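You operate a simulated robot arm through the tools that you are given. There is no shell and no other tool.

Carry out the task below with a simulated robot arm. There is one attempt and no reset: what you move stays moved.

TASK
Clean the greasy mark off the living room window with the window pad.
Fine: draw the blind back, wet the pad in the cleaner tray, put it back and draw the blind again. Where these are worked on the way, their far stop is far enough and under half their travel is too little: panel blind. What is to be rubbed or washed off counts as gone when no trace of it is left.

The check looks at the end state, three seconds after you hand in, the way a careful person would. Anything else that was tipped, shoved, dropped, spilled or broken makes it a failure.

THE ROBOT
A 6-joint arm with a two-finger gripper, fixed in place. Base frame: the origin is at the foot of the arm, x ahead of it, y to its left, z up; the work surface is at about z = 85.1. Lengths are in cm, angles in rad, forces in N, time in s.
With the tool pointing down near the work surface it reaches from about 14 to 68 cm from the base axis. Its first joint turns from -1.152 to 1.152 rad. Payload 2.45 kg.
The tool frame sits at the grasp point between the pads (the TCP): z along the fingers, y along the line on which they close. The tips reach 3 cm beyond it. The gripper opens to 10.6 cm. The gripper's body begins 7.9 cm behind the TCP.
Orientation is that of the tool frame in the base frame, as [roll, pitch, yaw] about the fixed x, y, z axes, in that order (R = Rz(yaw) Ry(pitch) Rx(roll)). With the fingers straight down and closing along the base's y, the tool's x points along the base's -x, its y along +y and its z along -z.

THE INTERFACE
- The arm moves only by the tool play_rows. Its argument "motion" is a list that holds one entry, the list of rows, each a list of 7 numbers: the shift along the tool's x, y, z in m, then the turn, a rotation vector about the tool's x, y, z in rad, then the closure in counts, from 0 (fully open) to 255 (shut). In form: [[[tx, ty, tz, ax, ay, az, hand], ...]]. A call has 1 to 20 rows; each row shifts and turns the commanded pose from where the row before left it, along the tool's axes as they then stand. A row lasts 0.2 s, in which the tool goes at most 5 cm and 0.15 rad; a call with a longer step from one row to the next is refused whole, and so is a gripper value outside its range. Where a pose cannot be reached the arm comes as near as it can. A force on the tool above 40 N (or 10 N above the force at the start of the call, whichever is more), or a blocked arm, ends the call early, and 0.2 s more pass. The fingers move at their own pace (about 15.3 cm/s each) and stop on an object; they squeeze with about 39 N. The grip force told is the motor's: it shows also when the fingers shut on nothing. Time passes only in rows, and 0.2 s behind the last, so rows that do not move let the fingers close. It gives the time, the measured TCP pose, the force on the tool (base axes), the opening and the grip force at its end, in the units of the frame above (readings bear some noise), with the torque about the TCP (base axes, N m) and any sound that the robot's microphone picked up.
- Cameras (640 x 400 px; columns grow to the right, rows downward): "scene" is fixed at [4.7, 41.26, 142.81]; the picture's right is [-0.82, -0.58, 0.00], its down [-0.23, 0.32, -0.92] and it looks along [0.53, -0.75, -0.39] (base axes); focal length 235 px, centre (320, 200). "wrist" rides on the gripper at [7.6, -0.2, -10.6] in the tool frame; the picture's right is [0.02, 1.00, 0.00], its down [-0.78, 0.02, -0.62] and it looks along [-0.62, 0.01, 0.78] (tool axes); focal length 247 px, centre (320, 200).
- snapshot(camera): a new picture of that camera. The clock stands still meanwhile.
- pixel_to_xyz(camera, pixels): for up to 12 pixels [column, row] of the newest picture of that camera ("zoom" is the newest enlarged one), the place [x, y, z] in the base frame of the surface seen there, good to about 0.2 cm, but the place of the scene camera against the robot may be out by one fixed shift of up to 1.8 cm in any direction. The clock stands still meanwhile.
- enlarge(camera, box): a new picture of the part [left, top, right, bottom] of that camera's present view, enlarged. The clock stands still meanwhile.
- close_job(): hands the job in; it is judged then, once.

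Unless the task says otherwise, let go and move clear before handing in.

The tools are called after "Request:" as a command line: name --argument value ..., lists and objects as JSON in quotes. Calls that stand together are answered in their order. play_rows: Moves the arm, as the interface text tells. Its arguments: {"type":"object","properties":{"motion":{"type":"array"}},"required":["motion"]} The other tools are called the same way: snapshot (camera) takes a picture; pixel_to_xyz (camera, pixels) gives the place of the surface under pixels of a picture; enlarge (camera, box) takes an enlarged picture of a part of a camera's view; close_job () hands the job in.

At the start:

```text
time_s: 0.0
position: [32.37, 6.13, 134.1]
tcp_rot: [3.141, -0.001, -3.141]
ft_force: [0.2, -0.6, 0.5]
moment: [0.0, 0.0, 0.01]
gripper_width: 10.6
grasp_force: 0.1
```

scene: 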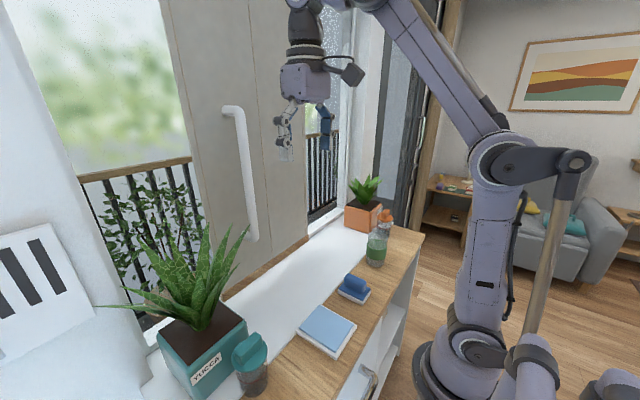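
wrist: 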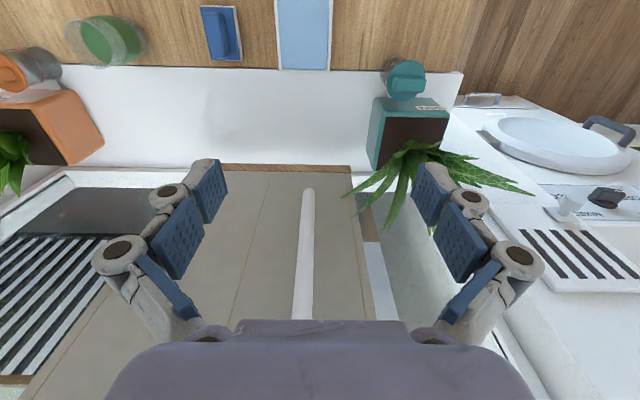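

The scene picture shows the panel blind with a white handle (about px 240,170), the blue pad (353,288), the light-blue tray (327,330), and plants and bottles nearby. I'll look closer before moving.

Request:
enlarge --camera "scene" --box '[60, 0, 380, 200]'

Request:
enlarge --camera "scene" --box '[140, 200, 460, 400]'

Request:
snapshot --camera "scene"

Request:
snapshot --camera "wrist"

```text
2.00 times, centred on (220, 100) of scene
```

zoom: 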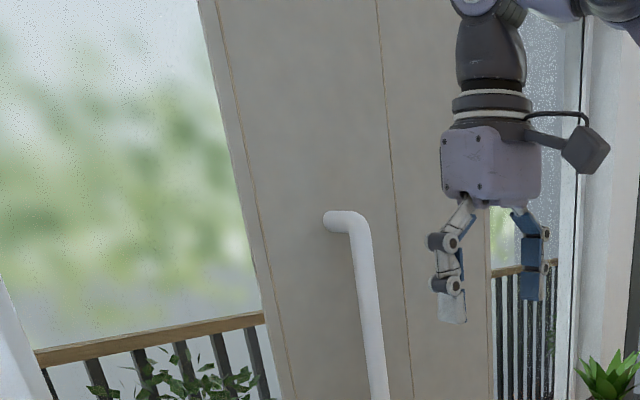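

```text
2.00 times, centred on (300, 300) of scene
```

zoom: 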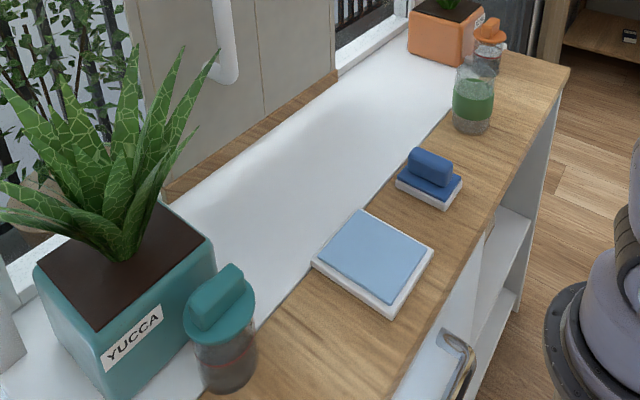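

```text
taken
```

scene: 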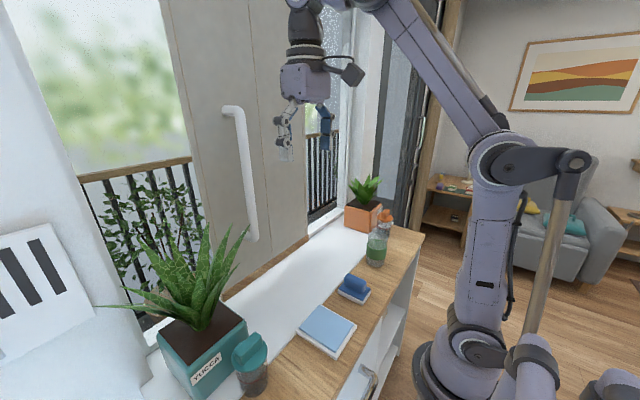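

```text
taken
```

wrist: 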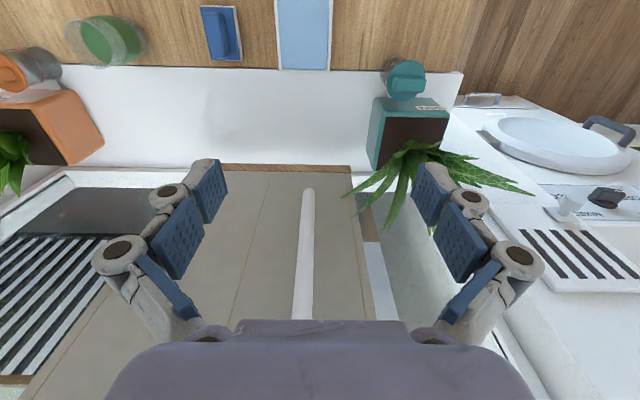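

The wrist view is upside down (image bottom is toward the window, right is +y). I'll get coordinates for the pad, tray, handle, blind edges, plants and bottles.

Request:
pixel_to_xyz --camera "scene" --pixels '[[225, 108], [240, 112], [248, 170], [253, 238], [353, 283], [353, 296], [327, 330], [200, 280], [165, 20], [258, 100], [306, 236], [228, 290]]'

Request:
pixel_to_xyz --camera "wrist" --pixels '[[203, 10], [236, 8], [241, 58], [212, 60], [221, 35], [276, 5], [330, 5], [330, 69], [278, 69], [308, 195], [305, 250], [302, 310]]'

Request:
pixel_to_xyz --camera "wrist" --pixels '[[405, 75], [372, 165], [450, 135], [95, 40], [220, 168], [350, 170], [370, 300], [200, 300], [100, 210], [400, 240], [375, 270], [100, 150]]'

```text
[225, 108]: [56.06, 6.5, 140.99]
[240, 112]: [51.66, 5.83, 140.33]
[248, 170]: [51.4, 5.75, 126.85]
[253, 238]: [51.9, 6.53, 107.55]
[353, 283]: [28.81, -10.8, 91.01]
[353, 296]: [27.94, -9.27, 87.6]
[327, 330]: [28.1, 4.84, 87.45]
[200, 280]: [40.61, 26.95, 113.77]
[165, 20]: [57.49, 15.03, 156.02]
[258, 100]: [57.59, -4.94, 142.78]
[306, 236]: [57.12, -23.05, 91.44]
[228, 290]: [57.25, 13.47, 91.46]
```

```text
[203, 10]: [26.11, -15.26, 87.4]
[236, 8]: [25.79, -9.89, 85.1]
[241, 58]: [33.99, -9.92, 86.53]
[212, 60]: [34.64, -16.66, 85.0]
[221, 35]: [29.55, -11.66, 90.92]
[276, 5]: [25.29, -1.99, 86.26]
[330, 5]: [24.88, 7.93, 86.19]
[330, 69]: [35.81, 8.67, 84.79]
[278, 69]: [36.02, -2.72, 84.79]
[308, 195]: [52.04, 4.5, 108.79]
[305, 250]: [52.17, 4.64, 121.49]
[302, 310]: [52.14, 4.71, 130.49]
```

```text
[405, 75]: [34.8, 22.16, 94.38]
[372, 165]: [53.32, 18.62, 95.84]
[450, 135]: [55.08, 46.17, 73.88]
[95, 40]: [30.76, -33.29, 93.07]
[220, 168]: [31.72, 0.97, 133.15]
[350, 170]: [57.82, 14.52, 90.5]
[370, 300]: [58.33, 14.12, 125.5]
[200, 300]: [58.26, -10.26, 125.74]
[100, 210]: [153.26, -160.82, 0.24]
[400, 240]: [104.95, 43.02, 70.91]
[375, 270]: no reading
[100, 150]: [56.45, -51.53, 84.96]
```

The handle bar reads x≈52, y≈4.6, z 107–141 in the wrist view, the panel face is at x≈58, and the scene camera is off by about 1 cm in y. I'll move forward a bit and tilt the tool toward horizontal to see the blind's rails and glass.

Request:
play_rows --motion '[[[-0.03, 0, 0, 0, 0, 0, 0], [-0.03, 0, 0, 0, 0, 0, 0], [0, 0, 0, 0, -0.12, 0, 0], [0, 0, 0, 0, -0.12, 0, 0], [0, 0, 0, 0, -0.12, 0, 0], [0, 0, 0, 0, -0.12, 0, 0], [0, 0, 0, 0, -0.12, 0, 0], [0, 0, 0, 0, -0.12, 0, 0]]]'

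Request:
snapshot --camera "wrist"

Request:
snapshot --camera "scene"

```text
time_s: 1.8
position: [38.28, 6.16, 133.94]
tcp_rot: [3.141, 0.723, 3.141]
ft_force: [-0.2, -1.0, 0.4]
moment: [0.0, 0.01, -0.02]
gripper_width: 10.62
grasp_force: 0.0
```

```text
taken
```

wrist: 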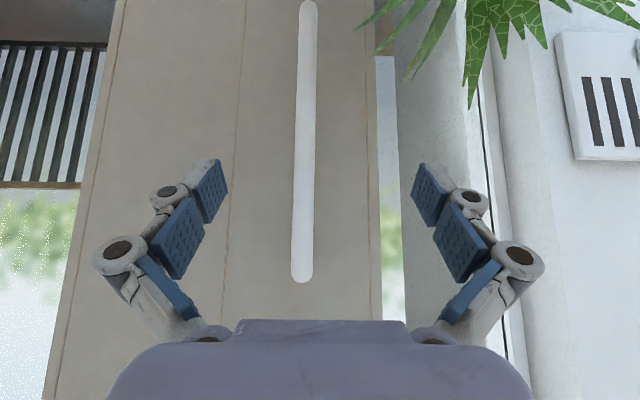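

```text
taken
```

scene: 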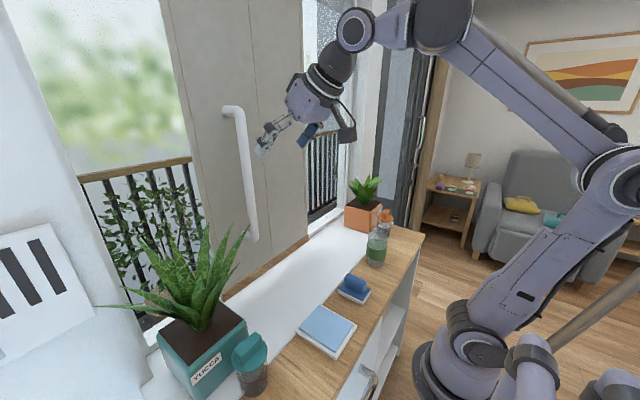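

The tilt worked. The panel spans wrist columns ~70–380 with a small glass gap right of it at (390,260) before a white frame. I'll read the positions of the panel edges, glass and frame.

Request:
pixel_to_xyz --camera "wrist" --pixels '[[370, 200], [390, 100], [390, 260], [405, 260], [440, 280], [475, 100], [510, 200], [100, 100], [60, 250], [90, 180], [302, 280], [305, 150]]'

Request:
pixel_to_xyz --camera "scene" --pixels '[[120, 100], [100, 30], [60, 120], [150, 330], [335, 60], [345, 180], [330, 150], [320, 30], [195, 180], [310, 225], [150, 140], [360, 100]]'

Request:
enlarge --camera "scene" --box '[280, 0, 440, 100]'

Request:
enlarge --camera "scene" --box '[240, 150, 440, 275]'

```text
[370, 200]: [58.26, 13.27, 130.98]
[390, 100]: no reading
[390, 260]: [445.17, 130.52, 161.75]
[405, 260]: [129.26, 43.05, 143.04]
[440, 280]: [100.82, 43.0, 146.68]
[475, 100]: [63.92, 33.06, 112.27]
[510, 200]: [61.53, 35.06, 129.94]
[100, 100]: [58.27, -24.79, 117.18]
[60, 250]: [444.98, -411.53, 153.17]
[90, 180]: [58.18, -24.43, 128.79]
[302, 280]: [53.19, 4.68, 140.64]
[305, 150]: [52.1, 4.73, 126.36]
```

```text
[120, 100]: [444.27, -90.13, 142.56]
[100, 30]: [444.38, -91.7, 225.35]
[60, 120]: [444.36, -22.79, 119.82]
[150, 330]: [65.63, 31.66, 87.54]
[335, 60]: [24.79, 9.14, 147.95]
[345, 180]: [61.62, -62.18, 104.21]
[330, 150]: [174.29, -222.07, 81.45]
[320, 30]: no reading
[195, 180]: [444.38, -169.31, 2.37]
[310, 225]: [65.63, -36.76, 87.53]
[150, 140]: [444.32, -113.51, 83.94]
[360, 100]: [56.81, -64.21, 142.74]
```

```text
4.00 times, centred on (360, 50) of scene
```

zoom: 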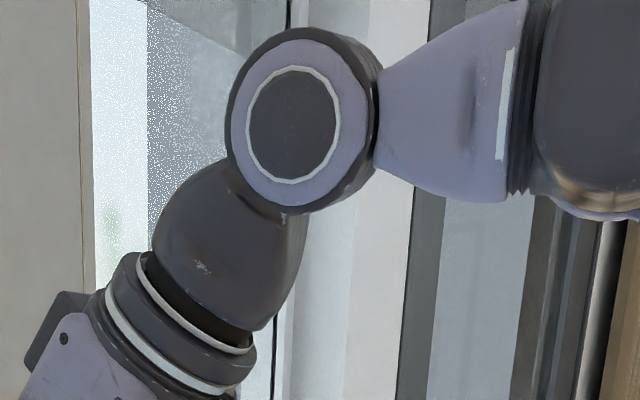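

```text
3.20 times, centred on (340, 212) of scene
```

zoom: 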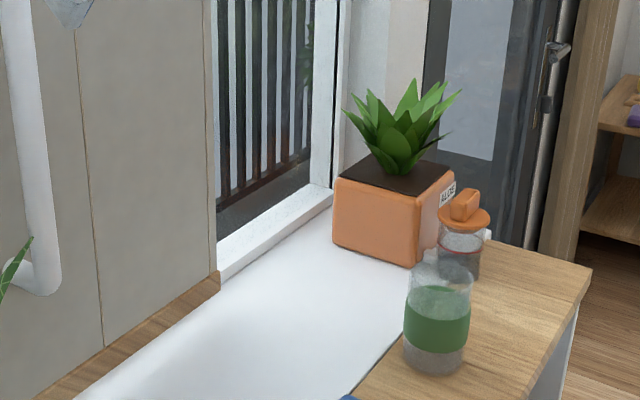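

The window opening runs from about y=33 to y=-52, with the panel covering y -25 to 14. The yucca sits on the +y side and that side has less room, so the blind likely slides to -y. I'll finish tilting to horizontal and line up with the handle at a distance.

Request:
play_rows --motion '[[[0, 0, 0, 0, -0.12, 0, 0], [0, 0, 0, 0, -0.12, 0, 0], [0, 0, 0, 0, -0.12, 0, 0], [0, 0, 0, 0, -0.12, 0, 0], [0, 0, 0, 0, -0.12, 0, 0], [0, 0, 0, 0, -0.12, 0, 0], [0, 0, 0, 0, -0.128, 0, 0], [0.03, -0.005, 0, 0, 0, 0, 0], [0.03, -0.005, 0, 0, 0, 0, 0], [0.02, -0.005, 0, 0, 0, 0, 0]]]'

Request:
snapshot --camera "wrist"

Request:
snapshot --camera "scene"

```text
time_s: 4.0
position: [38.28, 4.69, 125.98]
tcp_rot: [-2.943, 1.569, -2.943]
ft_force: [0.1, 0.1, 0.0]
moment: [0.01, 0.01, 0.0]
gripper_width: 10.61
grasp_force: 0.1
```

```text
taken
```

wrist: 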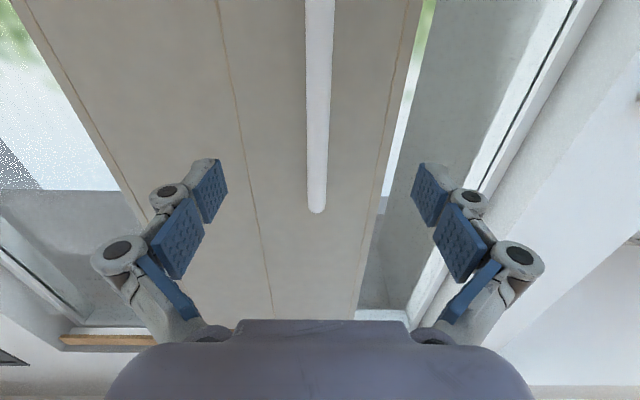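

```text
taken
```

scene: 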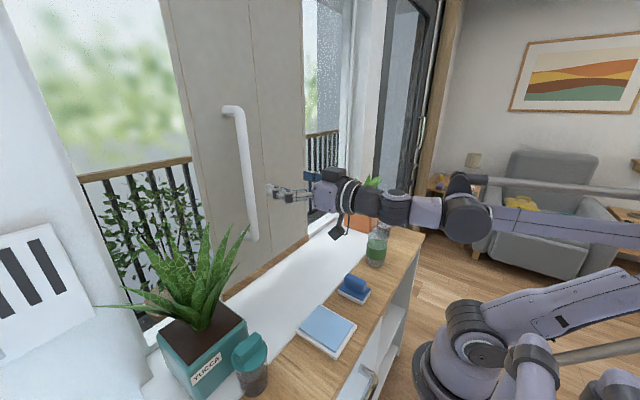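

The wooden bar at (60–155, 340) in the wrist view may be the top rail extending to the -y side. I'll enlarge it.

Request:
enlarge --camera "wrist" --box '[0, 260, 224, 400]'

Request:
enlarge --camera "wrist" --box '[320, 250, 560, 400]'

Request:
pixel_to_xyz --camera "wrist" --pixels '[[62, 340], [105, 340], [150, 340], [270, 300], [355, 300], [370, 315], [317, 200], [318, 100], [30, 255], [390, 320], [100, 330], [420, 280]]'

```text
2.86 times, centred on (112, 330) of wrist
```

zoom: 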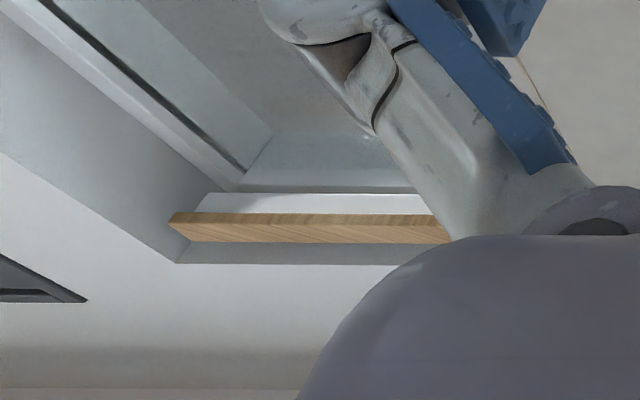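

```text
2.67 times, centred on (440, 325) of wrist
```

zoom: 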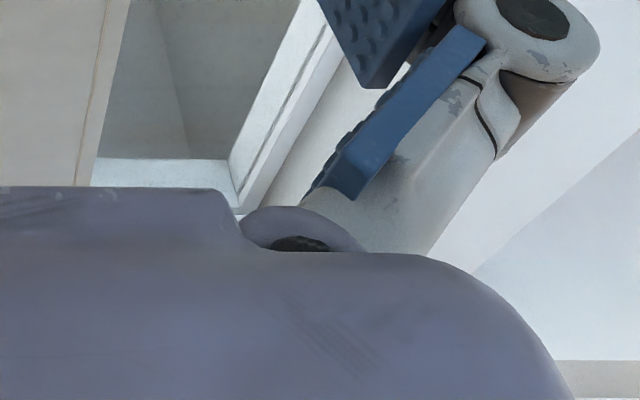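

```text
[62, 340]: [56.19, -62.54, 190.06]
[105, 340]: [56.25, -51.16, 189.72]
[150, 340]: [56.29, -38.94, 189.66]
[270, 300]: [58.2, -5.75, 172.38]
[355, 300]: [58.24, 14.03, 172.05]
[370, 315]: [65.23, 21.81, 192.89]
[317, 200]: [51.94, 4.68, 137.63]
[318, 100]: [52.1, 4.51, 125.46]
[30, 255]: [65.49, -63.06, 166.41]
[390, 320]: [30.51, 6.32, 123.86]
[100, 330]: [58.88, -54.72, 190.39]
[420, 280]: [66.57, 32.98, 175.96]
```

The top rail (z≈190) extends from the panel out to y≈-62, so the blind slides toward -y by about 37 cm. The bar is centred at y≈4.6 with its front at x≈52. I'll advance 14.3 cm and close on it.

Request:
play_rows --motion '[[[0, 0, 0.03, 0, 0, 0, 0], [0, 0, 0.03, 0, 0, 0, 0], [0, 0, 0.03, 0, 0, 0, 0], [0, 0, 0.03, 0, 0, 0, 0], [0, 0, 0.023, 0, 0, 0, 0], [0, 0, 0, 0, 0, 0, 0], [0, 0, 0, 0, 0, 0, 255], [0, 0, 0, 0, 0, 0, 255], [0, 0, 0, 0, 0, 0, 255]]]'

Request:
snapshot --camera "wrist"

Request:
snapshot --camera "scene"

```text
time_s: 6.0
position: [52.69, 4.63, 125.88]
tcp_rot: [-3.04, 1.569, -3.043]
ft_force: [-16.0, -2.6, -3.1]
moment: [-0.02, 0.01, -0.02]
gripper_width: 2.21
grasp_force: 44.5
```

```text
taken
```

wrist: 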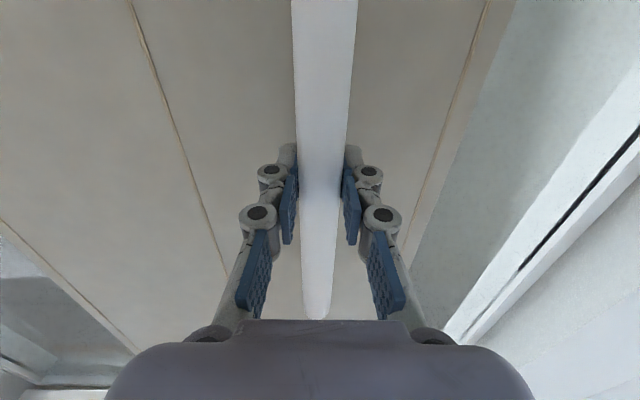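

```text
taken
```

scene: 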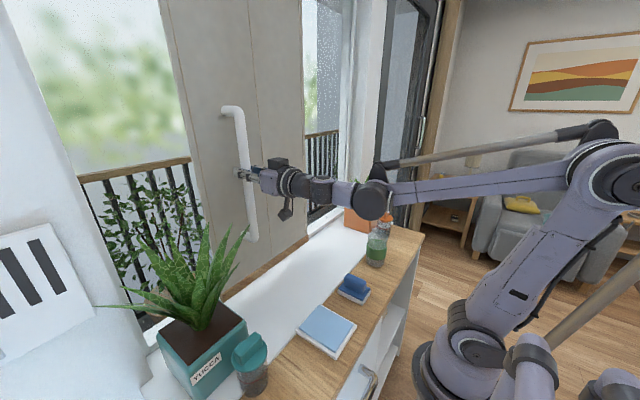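

The handle is gripped (opening 2.2 cm). I'll slide gently toward -y a few centimetres and watch the force.

Request:
play_rows --motion '[[[0, -0.005, 0, 0, 0, 0, 255], [0, -0.01, 0, 0, 0, 0, 255], [0, -0.01, 0, 0, 0, 0, 255], [0, -0.01, 0, 0, 0, 0, 255], [0, -0.01, 0, 0, 0, 0, 255]]]'

```text
time_s: 7.2
position: [52.52, 0.26, 125.92]
tcp_rot: [-2.826, 1.57, -2.829]
ft_force: [-12.5, 1.4, -15.9]
moment: [0.13, 0.24, 0.19]
gripper_width: 2.22
grasp_force: 45.3
```

The handle followed to y=0.26 with low force. I'll continue toward -y.

Request:
play_rows --motion '[[[0, -0.015, 0, 0, 0, 0, 255], [0, -0.015, 0, 0, 0, 0, 255], [0, -0.015, 0, 0, 0, 0, 255], [0, -0.015, 0, 0, 0, 0, 255], [0, -0.015, 0, 0, 0, 0, 255], [0, -0.015, 0, 0, 0, 0, 255]]]'

Request:
snapshot --camera "scene"

Request:
snapshot --camera "wrist"

```text
time_s: 8.6
position: [52.62, -8.85, 125.95]
tcp_rot: [-2.741, 1.567, -2.742]
ft_force: [5.3, 3.7, -20.3]
moment: [0.11, 0.2, -0.06]
gripper_width: 2.21
grasp_force: 44.8
```

```text
taken
```

scene: 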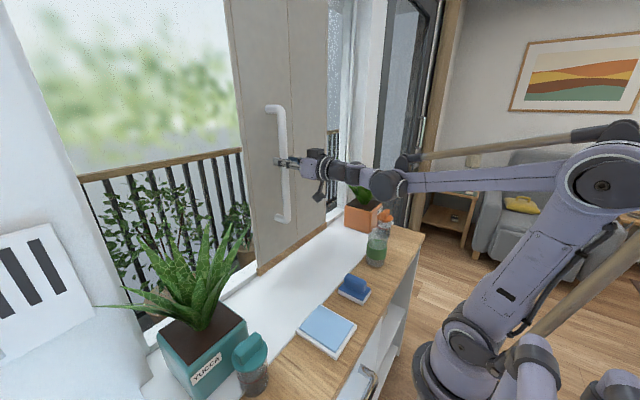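

```text
taken
```

wrist: 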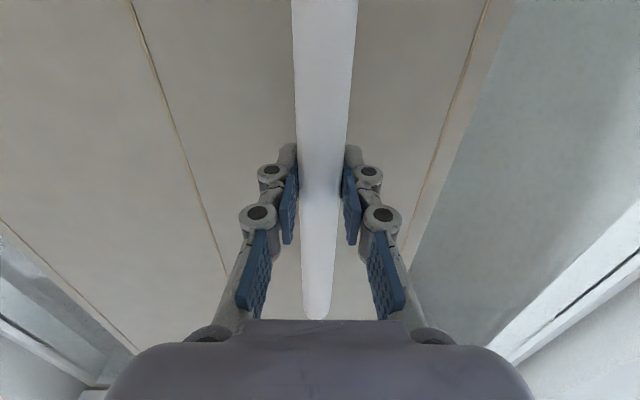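

The blind has moved by 13.5 cm. Before going further I'll check that the aloe and its pot clear the panel's path.

Request:
pixel_to_xyz --camera "scene" --pixels '[[346, 207], [346, 226], [352, 188], [349, 183], [366, 180], [378, 182], [382, 205], [369, 233], [376, 245], [386, 220], [327, 225], [284, 215]]'

Request:
enlarge --camera "scene" --box '[230, 90, 430, 290]'

```text
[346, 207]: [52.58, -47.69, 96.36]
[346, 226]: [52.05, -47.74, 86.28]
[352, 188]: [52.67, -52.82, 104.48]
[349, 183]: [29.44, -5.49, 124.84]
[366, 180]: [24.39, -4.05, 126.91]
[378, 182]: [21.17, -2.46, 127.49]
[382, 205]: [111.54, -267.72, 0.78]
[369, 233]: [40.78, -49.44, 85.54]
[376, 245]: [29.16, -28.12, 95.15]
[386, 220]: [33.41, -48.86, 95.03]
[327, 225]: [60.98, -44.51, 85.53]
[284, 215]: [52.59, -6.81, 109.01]
```

```text
2.00 times, centred on (330, 190) of scene
```

zoom: 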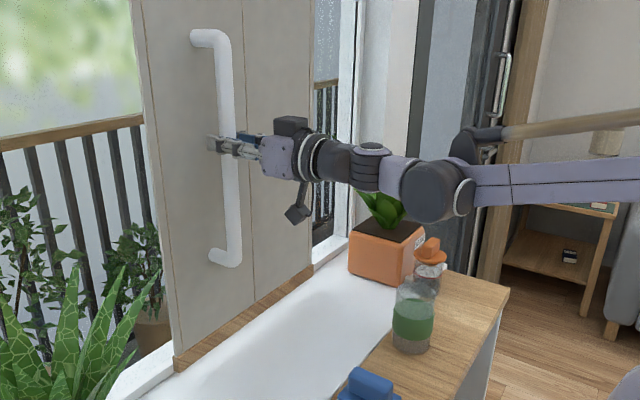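

The aloe pot's far side is at x≈53, short of the panel plane at 58, so the path is clear. I'll keep sliding.

Request:
play_rows --motion '[[[0, -0.015, 0, 0, 0, 0, 255], [0, -0.015, 0, 0, 0, 0, 255], [0, -0.015, 0, 0, 0, 0, 255], [0, -0.015, 0, 0, 0, 0, 255], [0, -0.015, 0, 0, 0, 0, 255], [0, -0.015, 0, 0, 0, 0, 255], [0, -0.015, 0, 0, 0, 0, 255], [0, -0.015, 0, 0, 0, 0, 255], [0, -0.015, 0, 0, 0, 0, 255], [0, -0.015, 0, 0, 0, 0, 255]]]'

Request:
snapshot --camera "scene"

Request:
snapshot --camera "wrist"

```text
time_s: 10.8
position: [52.5, -23.99, 126.04]
tcp_rot: [-2.945, 1.568, -2.947]
ft_force: [-10.6, 1.2, -19.6]
moment: [0.13, 0.0, 0.22]
gripper_width: 2.24
grasp_force: 44.7
```

```text
taken
```

scene: 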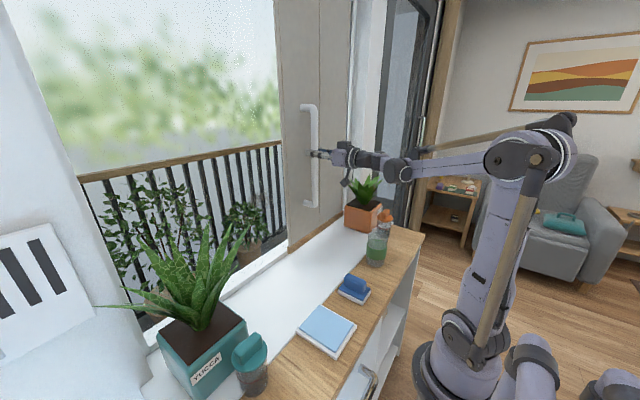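

```text
taken
```

wrist: 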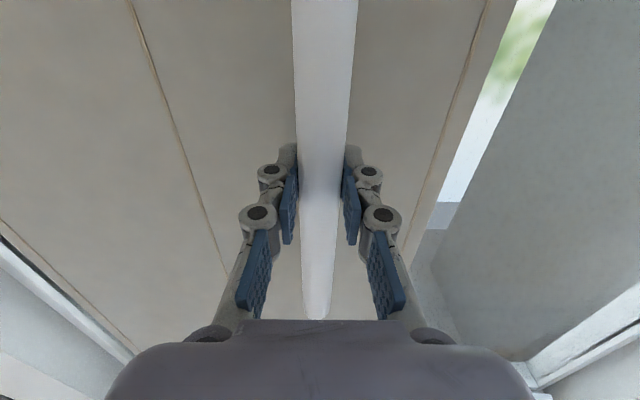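

The panel edge is now at about y=-15 and still moves freely. I'll continue to the stop at a slower pace.

Request:
play_rows --motion '[[[0, -0.012, 0, 0, 0, 0, 255], [0, -0.012, 0, 0, 0, 0, 255], [0, -0.012, 0, 0, 0, 0, 255], [0, -0.01, 0, 0, 0, 0, 255], [0, -0.01, 0, 0, 0, 0, 255], [0, -0.008, 0, 0, 0, 0, 255], [0, -0.006, 0, 0, 0, 0, 255], [0, -0.005, 0, 0, 0, 0, 255], [0, -0.005, 0, 0, 0, 0, 255], [0, -0.005, 0, 0, 0, 0, 255]]]'

Request:
snapshot --camera "scene"

```text
time_s: 12.8
position: [52.59, -30.98, 125.98]
tcp_rot: [-2.684, 1.568, -2.671]
ft_force: [-8.8, 4.0, 3.6]
moment: [-0.12, 0.2, -0.2]
gripper_width: 2.26
grasp_force: 45.0
stopped in row 9: the force on the tool passed its limit at 43 N (the readings are from after the stop); the commanded pose is now the measured one
```

```text
taken
```

scene: 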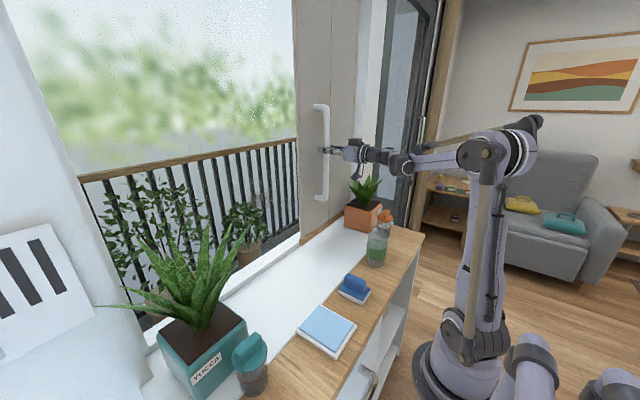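

The blind reached its far stop at handle y≈-31. Now I'll look for the greasy mark on the exposed glass.

Request:
enlarge --camera "scene" --box '[20, 0, 180, 100]'

Request:
enlarge --camera "scene" --box '[150, 0, 310, 100]'

Request:
enlarge --camera "scene" --box '[60, 80, 220, 180]'

Request:
enlarge --camera "scene" --box '[180, 90, 340, 190]'

Request:
enlarge --camera "scene" --box '[180, 180, 340, 280]'

```text
4.00 times, centred on (100, 50) of scene
```

zoom: 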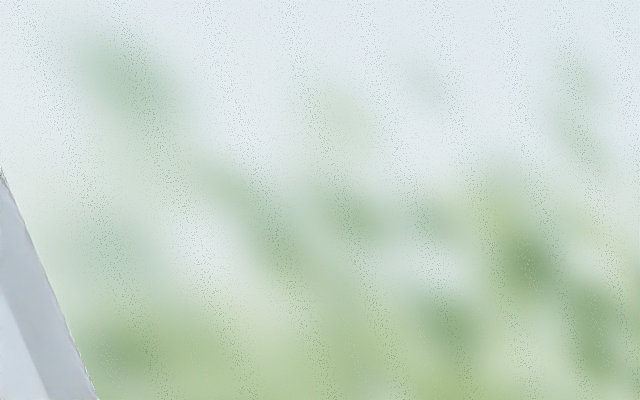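

```text
4.00 times, centred on (230, 50) of scene
```

zoom: 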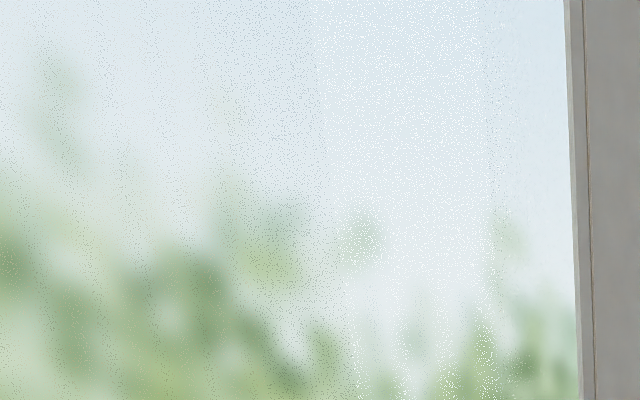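

```text
4.00 times, centred on (140, 130) of scene
```

zoom: 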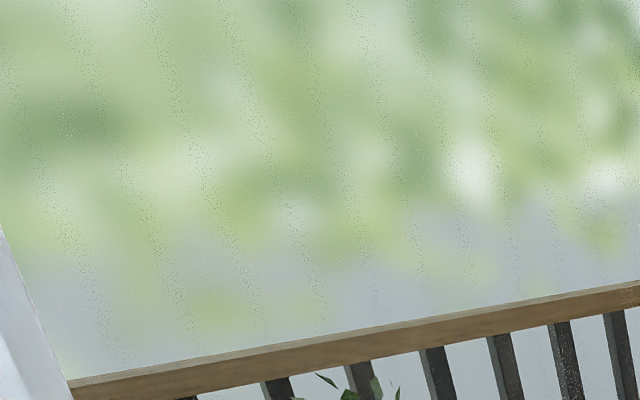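

```text
4.00 times, centred on (260, 140) of scene
```

zoom: 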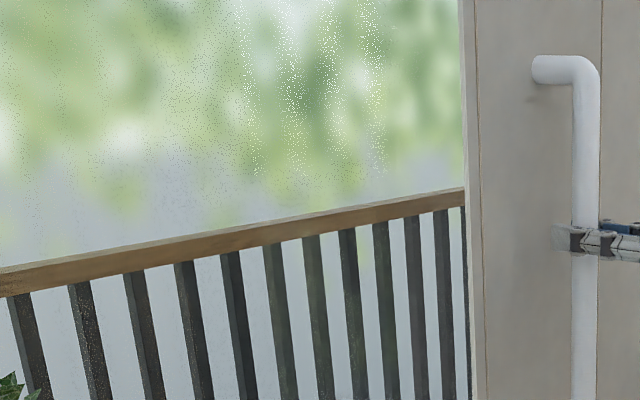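

```text
4.00 times, centred on (260, 230) of scene
```

zoom: 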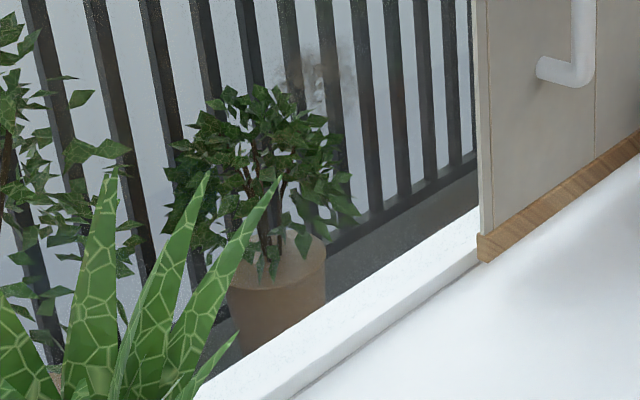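

There's a brownish smudge near scene (259,198), in front of the railing and above the outdoor plant. I'll zoom and query it.

Request:
enlarge --camera "scene" --box '[230, 175, 290, 225]'

Request:
pixel_to_xyz --camera "scene" --pixels '[[259, 198], [262, 200], [255, 196], [252, 200], [258, 204], [262, 194], [247, 205], [270, 198]]'

```text
8.00 times, centred on (260, 200) of scene
```

zoom: 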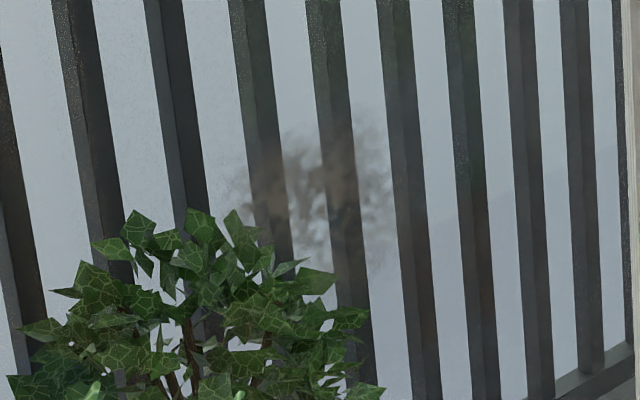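

```text
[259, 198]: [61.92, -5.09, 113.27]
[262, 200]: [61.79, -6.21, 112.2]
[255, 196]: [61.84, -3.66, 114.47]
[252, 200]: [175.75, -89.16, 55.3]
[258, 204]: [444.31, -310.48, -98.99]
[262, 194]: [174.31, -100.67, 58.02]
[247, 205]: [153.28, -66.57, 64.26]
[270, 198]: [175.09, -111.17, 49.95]
```

The smudge reads at x≈62, y≈-1 to -10, z≈110–115 in the scene frame, so the glass is near x=62. I'll release the handle, back off, and tilt for a close wrist look at the mark.

Request:
play_rows --motion '[[[0, 0, 0, 0, 0, 0, 0], [0, 0, 0, 0, 0, 0, 0], [0, 0, 0, 0, 0, 0, 0], [0, 0, -0.03, 0, 0, 0, 0], [0, 0, -0.04, 0, 0, 0, 0], [0, 0, -0.04, 0, 0, 0, 0], [0, 0, -0.04, 0, 0, 0, 0]]]'

Request:
snapshot --camera "scene"

```text
time_s: 14.4
position: [38.12, -30.91, 126.06]
tcp_rot: [-2.687, 1.566, -2.675]
ft_force: [-0.4, -0.8, 0.7]
moment: [-0.01, 0.01, 0.0]
gripper_width: 10.6
grasp_force: 0.1
out of reach, approached as far as the arm can: row 7
```

```text
taken
```

scene: 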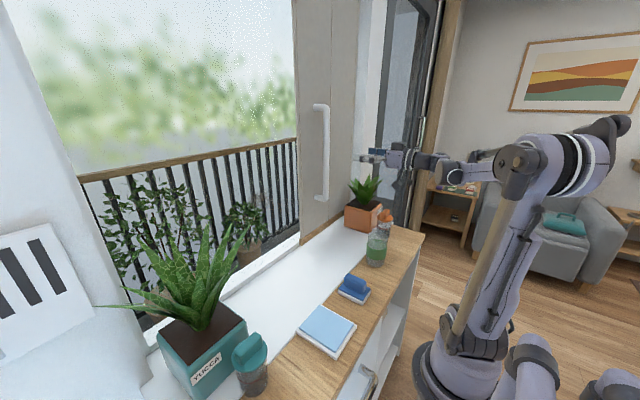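

The gripper is free and the blind stays put. I'll move toward y≈-7 while tilting the tool down to ~45° to view the mark.

Request:
play_rows --motion '[[[0, 0.035, 0, 0, 0.12, 0, 0], [0, 0.035, 0, 0, 0.12, 0, 0], [0, 0.035, 0, 0, 0.12, 0, 0], [0, 0.035, 0, 0, 0.12, 0, 0], [0, 0.035, 0, 0, 0.12, 0, 0], [0, 0.035, 0, 0, 0.12, 0, 0], [0, 0.03, 0, 0, 0.12, 0, 0]]]'

Request:
snapshot --camera "wrist"

```text
time_s: 16.0
position: [37.92, -7.01, 125.93]
tcp_rot: [-3.142, 0.728, -3.127]
ft_force: [-0.6, 0.1, -0.2]
moment: [0.02, 0.01, 0.0]
gripper_width: 10.58
grasp_force: 0.0
```

```text
taken
```

wrist: 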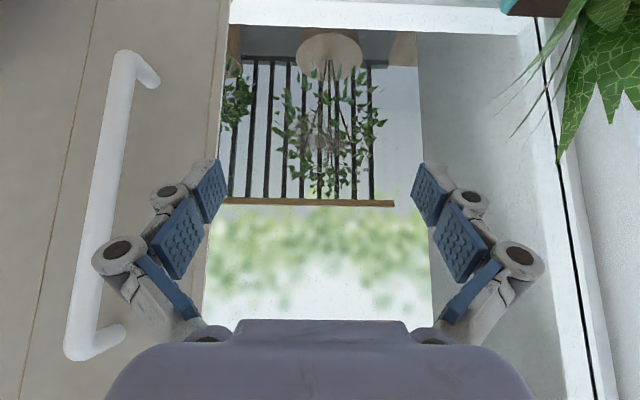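

Request:
enlarge --camera "wrist" --box '[250, 80, 410, 200]'

Request:
pixel_to_xyz --camera "wrist" --pixels '[[310, 140], [318, 146], [325, 150], [335, 145], [320, 135], [305, 150], [330, 160], [340, 140], [225, 60], [420, 60], [330, 20], [470, 150]]'

```text
3.33 times, centred on (330, 140) of wrist
```

zoom: 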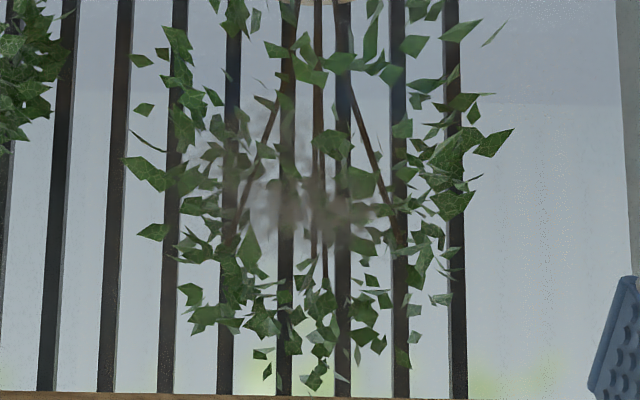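

```text
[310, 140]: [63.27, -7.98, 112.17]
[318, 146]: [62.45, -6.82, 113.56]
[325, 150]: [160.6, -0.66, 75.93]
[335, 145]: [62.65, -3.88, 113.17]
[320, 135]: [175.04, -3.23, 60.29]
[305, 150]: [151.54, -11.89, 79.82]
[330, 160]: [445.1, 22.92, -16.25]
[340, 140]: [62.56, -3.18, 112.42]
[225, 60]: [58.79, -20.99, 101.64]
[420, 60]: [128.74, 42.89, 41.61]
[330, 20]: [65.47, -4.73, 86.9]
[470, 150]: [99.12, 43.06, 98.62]
```

The mark (wrist ~(290–352, 110–154)) sits on glass at x≈62.5, spanning about y -11 to -1 and z 107 to 115. Now I'll go tool-down and look at the pad from above.

Request:
play_rows --motion '[[[0, 0, 0, 0, 0.12, 0, 0], [0, 0, 0, 0, 0.12, 0, 0], [0, 0, 0, 0, 0.12, 0, 0], [0, 0, 0, 0, 0.12, 0, 0], [0, 0, 0, 0, 0.12, 0, 0], [0, 0, 0, 0, 0.128, 0, 0], [0, 0, 0, 0, 0, 0.0145, 0], [0.028, -0.01, 0.028, 0, 0, 0, 0], [0.028, -0.01, 0.028, 0, 0, 0, 0], [0.028, -0.01, 0.028, 0, 0, 0, 0], [0.028, -0.01, 0.028, 0, 0, 0, 0], [0.028, -0.01, 0.028, 0, 0, 0, 0]]]'

Request:
snapshot --camera "wrist"

Request:
snapshot --camera "scene"

```text
time_s: 18.6
position: [21.91, -18.21, 108.92]
tcp_rot: [2.912, 0.182, -3.122]
ft_force: [0.3, 0.6, -0.3]
moment: [0.01, -0.05, 0.0]
gripper_width: 10.59
grasp_force: 0.1
out of reach, approached as far as the arm can: row 1, 2, 3, 4, 5, 6
```

```text
taken
```

wrist: 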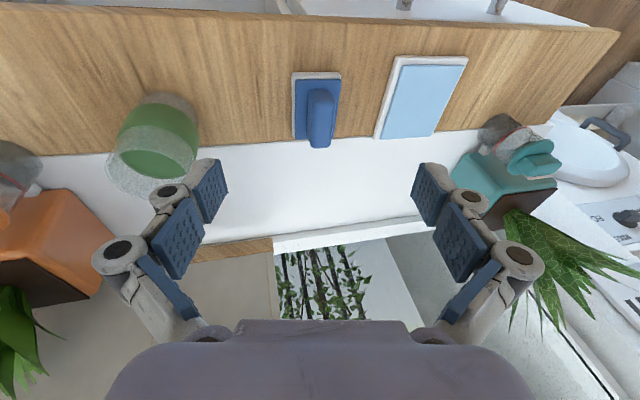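

```text
taken
```

scene: 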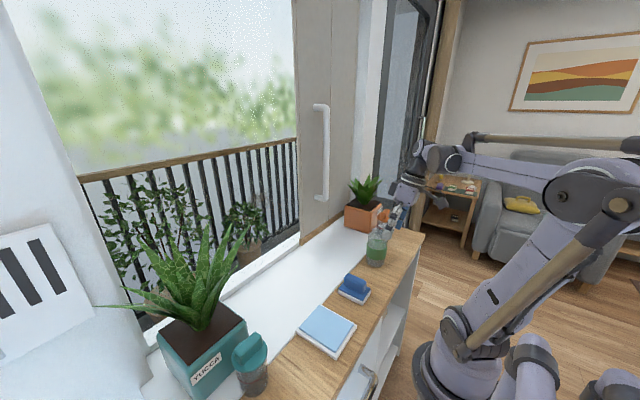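

The arm hit a limit while rotating: the tool is tilted (roll 2.91, pitch 0.18) and sits at (21.9,-18.2,108.9). Everything is untouched. I'll lift a little and try rotating back to straight down in small steps.

Request:
play_rows --motion '[[[0, 0, -0.03, 0, 0, 0, 0], [0, 0, -0.03, 0, 0, 0, 0], [0, 0, 0, 0.058, 0.046, 0.005, 0], [0, 0, 0, 0.058, 0.046, 0.005, 0], [0, 0, 0, 0.058, 0.046, 0.005, 0], [0, 0, 0, 0.058, 0.046, 0.005, 0]]]'

Request:
snapshot --camera "scene"

```text
time_s: 20.0
position: [21.25, -19.42, 114.74]
tcp_rot: [2.908, 0.183, -3.123]
ft_force: [-0.2, -0.4, -0.5]
moment: [0.01, -0.01, 0.01]
gripper_width: 10.58
grasp_force: 0.0
out of reach, approached as far as the arm can: row 3, 4, 5, 6
```

```text
taken
```

scene: 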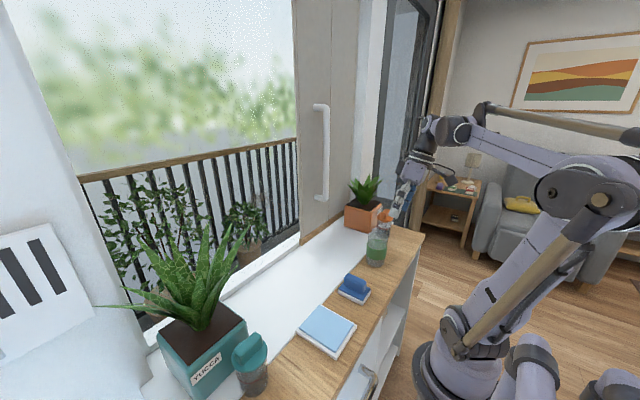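

The orientation did not change, so a wrist joint is at its limit. I'll take a closer look at the arm's wrist configuration.

Request:
enlarge --camera "scene" --box '[340, 60, 640, 260]'

Request:
enlarge --camera "scene" --box '[360, 90, 500, 240]'

```text
2.00 times, centred on (490, 160) of scene
```

zoom: 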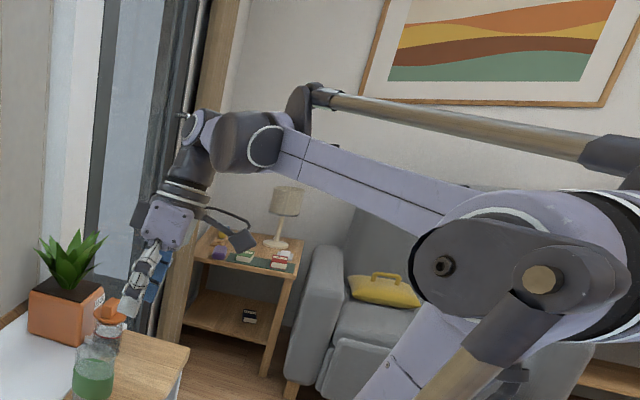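

```text
2.67 times, centred on (430, 165) of scene
```

zoom: 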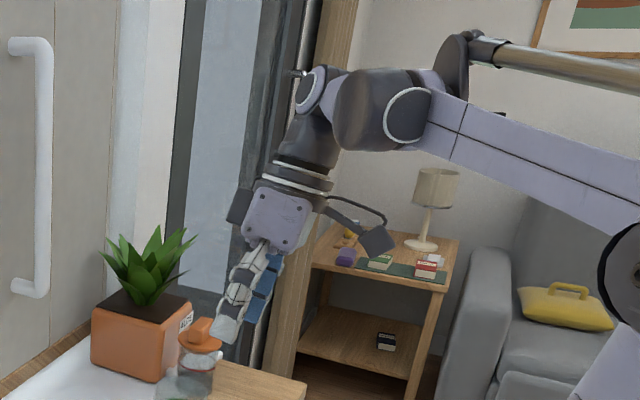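

The blocked direction is about the forearm's own axis, so the forearm-roll joint is wound to its limit from sliding the handle with the tool horizontal. I'll unwind by retracing: back up, tilt to horizontal, go round to +y, then tilt down again.

Request:
play_rows --motion '[[[-0.028, 0.01, -0.016, 0, 0, 0, 0], [-0.028, 0.01, -0.016, 0, 0, 0, 0], [-0.028, 0.01, -0.016, 0, 0, 0, 0], [-0.028, 0.01, -0.016, 0, 0, 0, 0], [-0.028, 0.01, -0.016, 0, 0, 0, 0], [0, 0, 0, 0, -0.12, 0, 0], [0, 0, 0, 0, -0.12, 0, 0], [0, 0, 0, 0, -0.12, 0, 0], [0, 0, 0, 0, -0.12, 0, 0], [0, 0, 0, 0, -0.12, 0, 0]]]'

Request:
snapshot --camera "scene"

```text
time_s: 22.2
position: [32.98, -16.37, 126.12]
tcp_rot: [2.821, 0.766, 2.976]
ft_force: [0.1, -0.4, 0.3]
moment: [-0.01, -0.01, -0.04]
gripper_width: 10.59
grasp_force: 0.1
```

```text
taken
```

scene: 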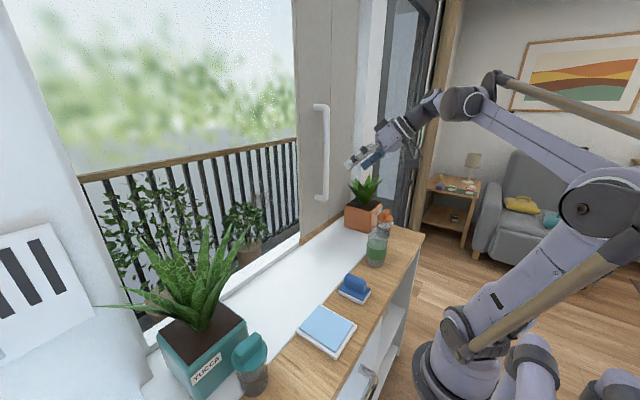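

Free motion again. I'll continue tilting to horizontal.

Request:
play_rows --motion '[[[0, 0, 0, 0, -0.12, 0, 0], [0, 0, 0, 0, -0.12, 0, 0], [0, 0, 0, 0, -0.12, 0, 0], [0, 0, 0, 0, -0.12, 0, 0], [0, 0, 0, 0, -0.12, 0, 0], [0, 0, 0, 0, -0.12, 0, 0]]]'

Request:
snapshot --camera "scene"

```text
time_s: 23.6
position: [33.06, -16.21, 126.06]
tcp_rot: [1.819, 1.334, 1.886]
ft_force: [0.5, -0.2, -0.6]
moment: [0.0, 0.02, 0.0]
gripper_width: 10.62
grasp_force: 0.0
```

```text
taken
```

scene: 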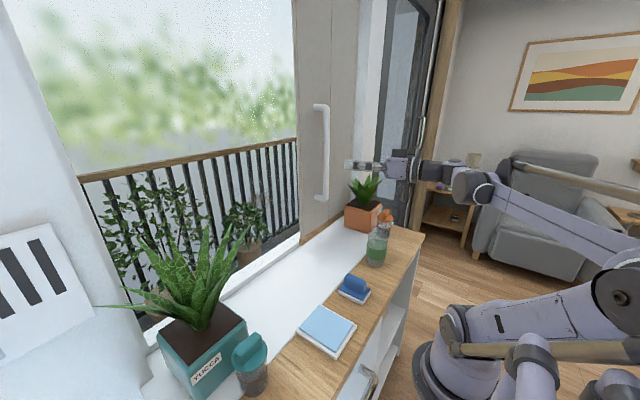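

The tool is horizontal again with a 13° roll about its axis. I'll locate the arm's elbow and wrist joints to understand the forearm direction.

Request:
pixel_to_xyz --camera "scene" --pixels '[[620, 295], [470, 187], [455, 325], [550, 225], [430, 172], [500, 200], [465, 350], [550, 320], [600, 250], [540, 165], [400, 168], [450, 168]]'

Request:
enlarge --camera "scene" --box '[340, 130, 640, 400]'

```text
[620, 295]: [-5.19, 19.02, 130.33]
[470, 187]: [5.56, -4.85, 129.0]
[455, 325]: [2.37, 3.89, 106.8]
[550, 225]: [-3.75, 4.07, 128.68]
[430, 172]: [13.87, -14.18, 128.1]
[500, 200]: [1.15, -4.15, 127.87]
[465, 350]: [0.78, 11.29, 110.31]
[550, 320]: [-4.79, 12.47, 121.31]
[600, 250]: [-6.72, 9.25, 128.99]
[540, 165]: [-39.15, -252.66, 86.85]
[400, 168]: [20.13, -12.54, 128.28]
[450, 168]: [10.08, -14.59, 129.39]
```

```text
1.48 times, centred on (490, 265) of scene
```

zoom: 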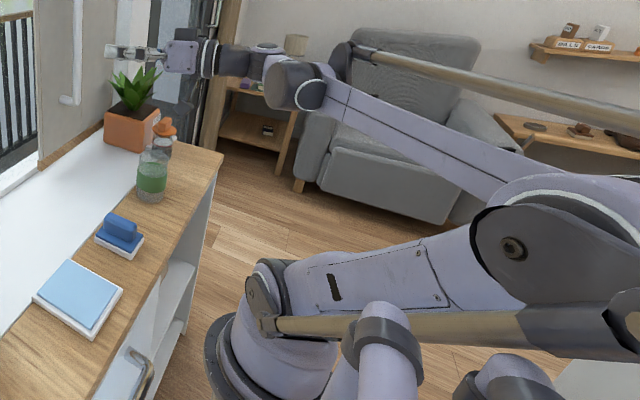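

The forearm is horizontal but yawed -48° with the tool turned back to +x, which explains the wound roll joint. I'll level the roll, pitch the tool slightly up, and swing to +y so the joint unwinds.

Request:
play_rows --motion '[[[0, 0, 0, 0, 0, -0.115, 0], [0, 0, 0, 0, 0, -0.115, 0], [0, 0, 0, 0.036, 0, 0, 0], [0, 0, 0, 0.036, 0, 0, 0], [0, 0, 0, 0, -0.113, 0, 0], [0, 0, 0, 0, -0.113, 0, 0], [0, 0, 0, 0, -0.113, 0, 0], [0, 0, 0, 0, -0.113, 0, 0]]]'

Request:
snapshot --camera "scene"

```text
time_s: 25.4
position: [32.97, -16.22, 126.1]
tcp_rot: [-0.013, 1.175, -0.006]
ft_force: [-0.5, 0.0, -0.3]
moment: [-0.03, -0.04, 0.03]
gripper_width: 10.6
grasp_force: 0.1
```

```text
taken
```

scene: 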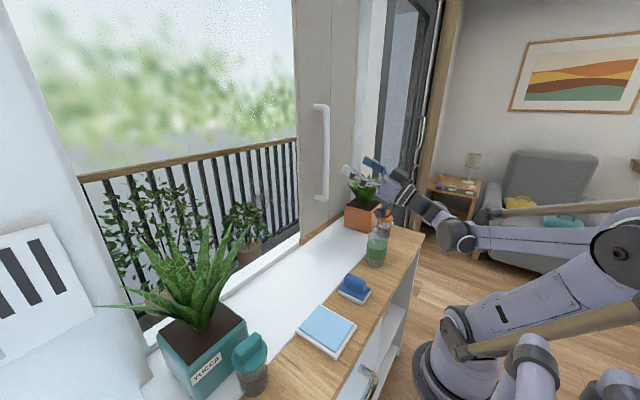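

The tool now points 23° up with clean alignment. I'll swing in +y to about y=+15.

Request:
play_rows --motion '[[[0, 0.04, 0, 0, 0, 0, 0], [0, 0.04, 0, 0, 0, 0, 0], [0, 0.04, 0, 0, 0, 0, 0], [0, 0.04, 0, 0, 0, 0, 0], [0, 0.04, 0, 0, 0, 0, 0], [0, 0.04, 0, 0, 0, 0, 0], [0, 0.04, 0, 0, 0, 0, 0], [0, 0.03, 0, 0, 0, 0, 0]]]'

Request:
snapshot --camera "scene"

```text
time_s: 27.2
position: [34.25, 14.37, 125.67]
tcp_rot: [-0.012, 1.179, -0.007]
ft_force: [-0.5, 0.0, 1.3]
moment: [0.03, -0.01, -0.03]
gripper_width: 10.6
grasp_force: 0.0
out of reach, approached as far as the arm can: row 3, 4
```

```text
taken
```

scene: 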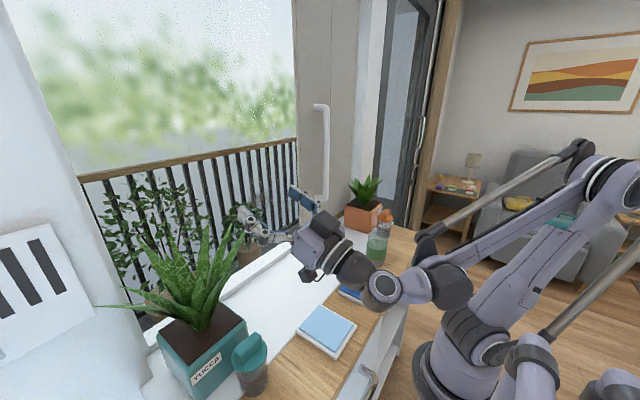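

The arm is now on the other side with the forearm sloping down. I'll pitch the tool back down in steps.

Request:
play_rows --motion '[[[0, 0, 0, 0, 0.13, 0, 0], [0, 0, 0, 0, 0.13, 0, 0], [0, 0, 0, 0, 0.13, 0, 0], [0, 0, 0, 0, 0.13, 0, 0], [0, 0, 0, 0, 0.13, 0, 0], [0, 0, 0, 0, 0.13, 0, 0], [0, 0, 0, 0, 0.13, 0, 0], [0, 0, 0, 0, 0.13, 0, 0]]]'

Request:
snapshot --camera "scene"

```text
time_s: 29.0
position: [34.16, 14.4, 125.63]
tcp_rot: [-3.132, 0.921, -3.129]
ft_force: [0.6, 0.2, -0.6]
moment: [-0.02, 0.0, -0.03]
gripper_width: 10.59
grasp_force: 0.2
```

```text
taken
```

scene: 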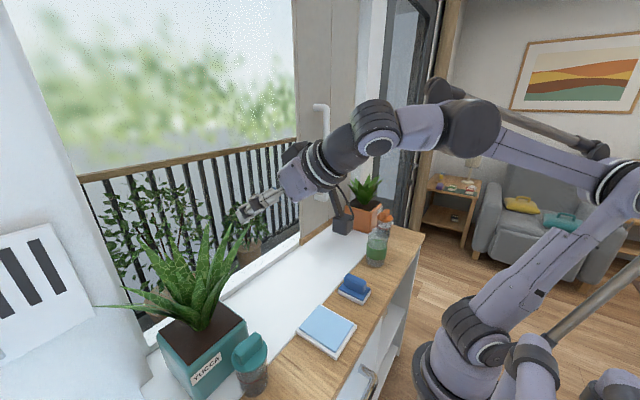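

No limit reached this time. I'll keep tilting down to vertical.

Request:
play_rows --motion '[[[0, 0, 0, 0, 0.13, 0, 0], [0, 0, 0, 0, 0.13, 0, 0], [0, 0, 0, 0, 0.13, 0, 0], [0, 0, 0, 0, 0.13, 0, 0], [0, 0, 0, 0, 0.13, 0, 0], [0, 0, 0, 0, 0.13, 0, 0], [0, 0, 0, 0, 0.13, 0, 0], [0, 0, 0, 0, 0.01, 0, 0]]]'

Request:
snapshot --camera "scene"

Request:
snapshot --camera "wrist"

```text
time_s: 30.8
position: [30.95, 18.92, 125.61]
tcp_rot: [-2.932, 0.188, 3.136]
ft_force: [0.0, 0.5, 0.8]
moment: [0.01, 0.01, -0.02]
gripper_width: 10.6
grasp_force: 0.0
out of reach, approached as far as the arm can: row 4, 5, 6, 7
```

```text
taken
```

scene: 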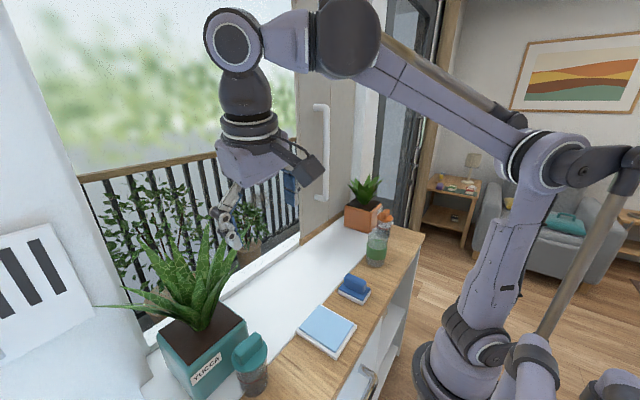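

```text
taken
```

wrist: 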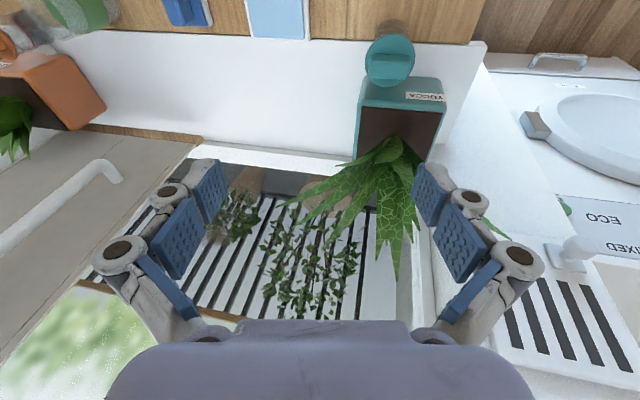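

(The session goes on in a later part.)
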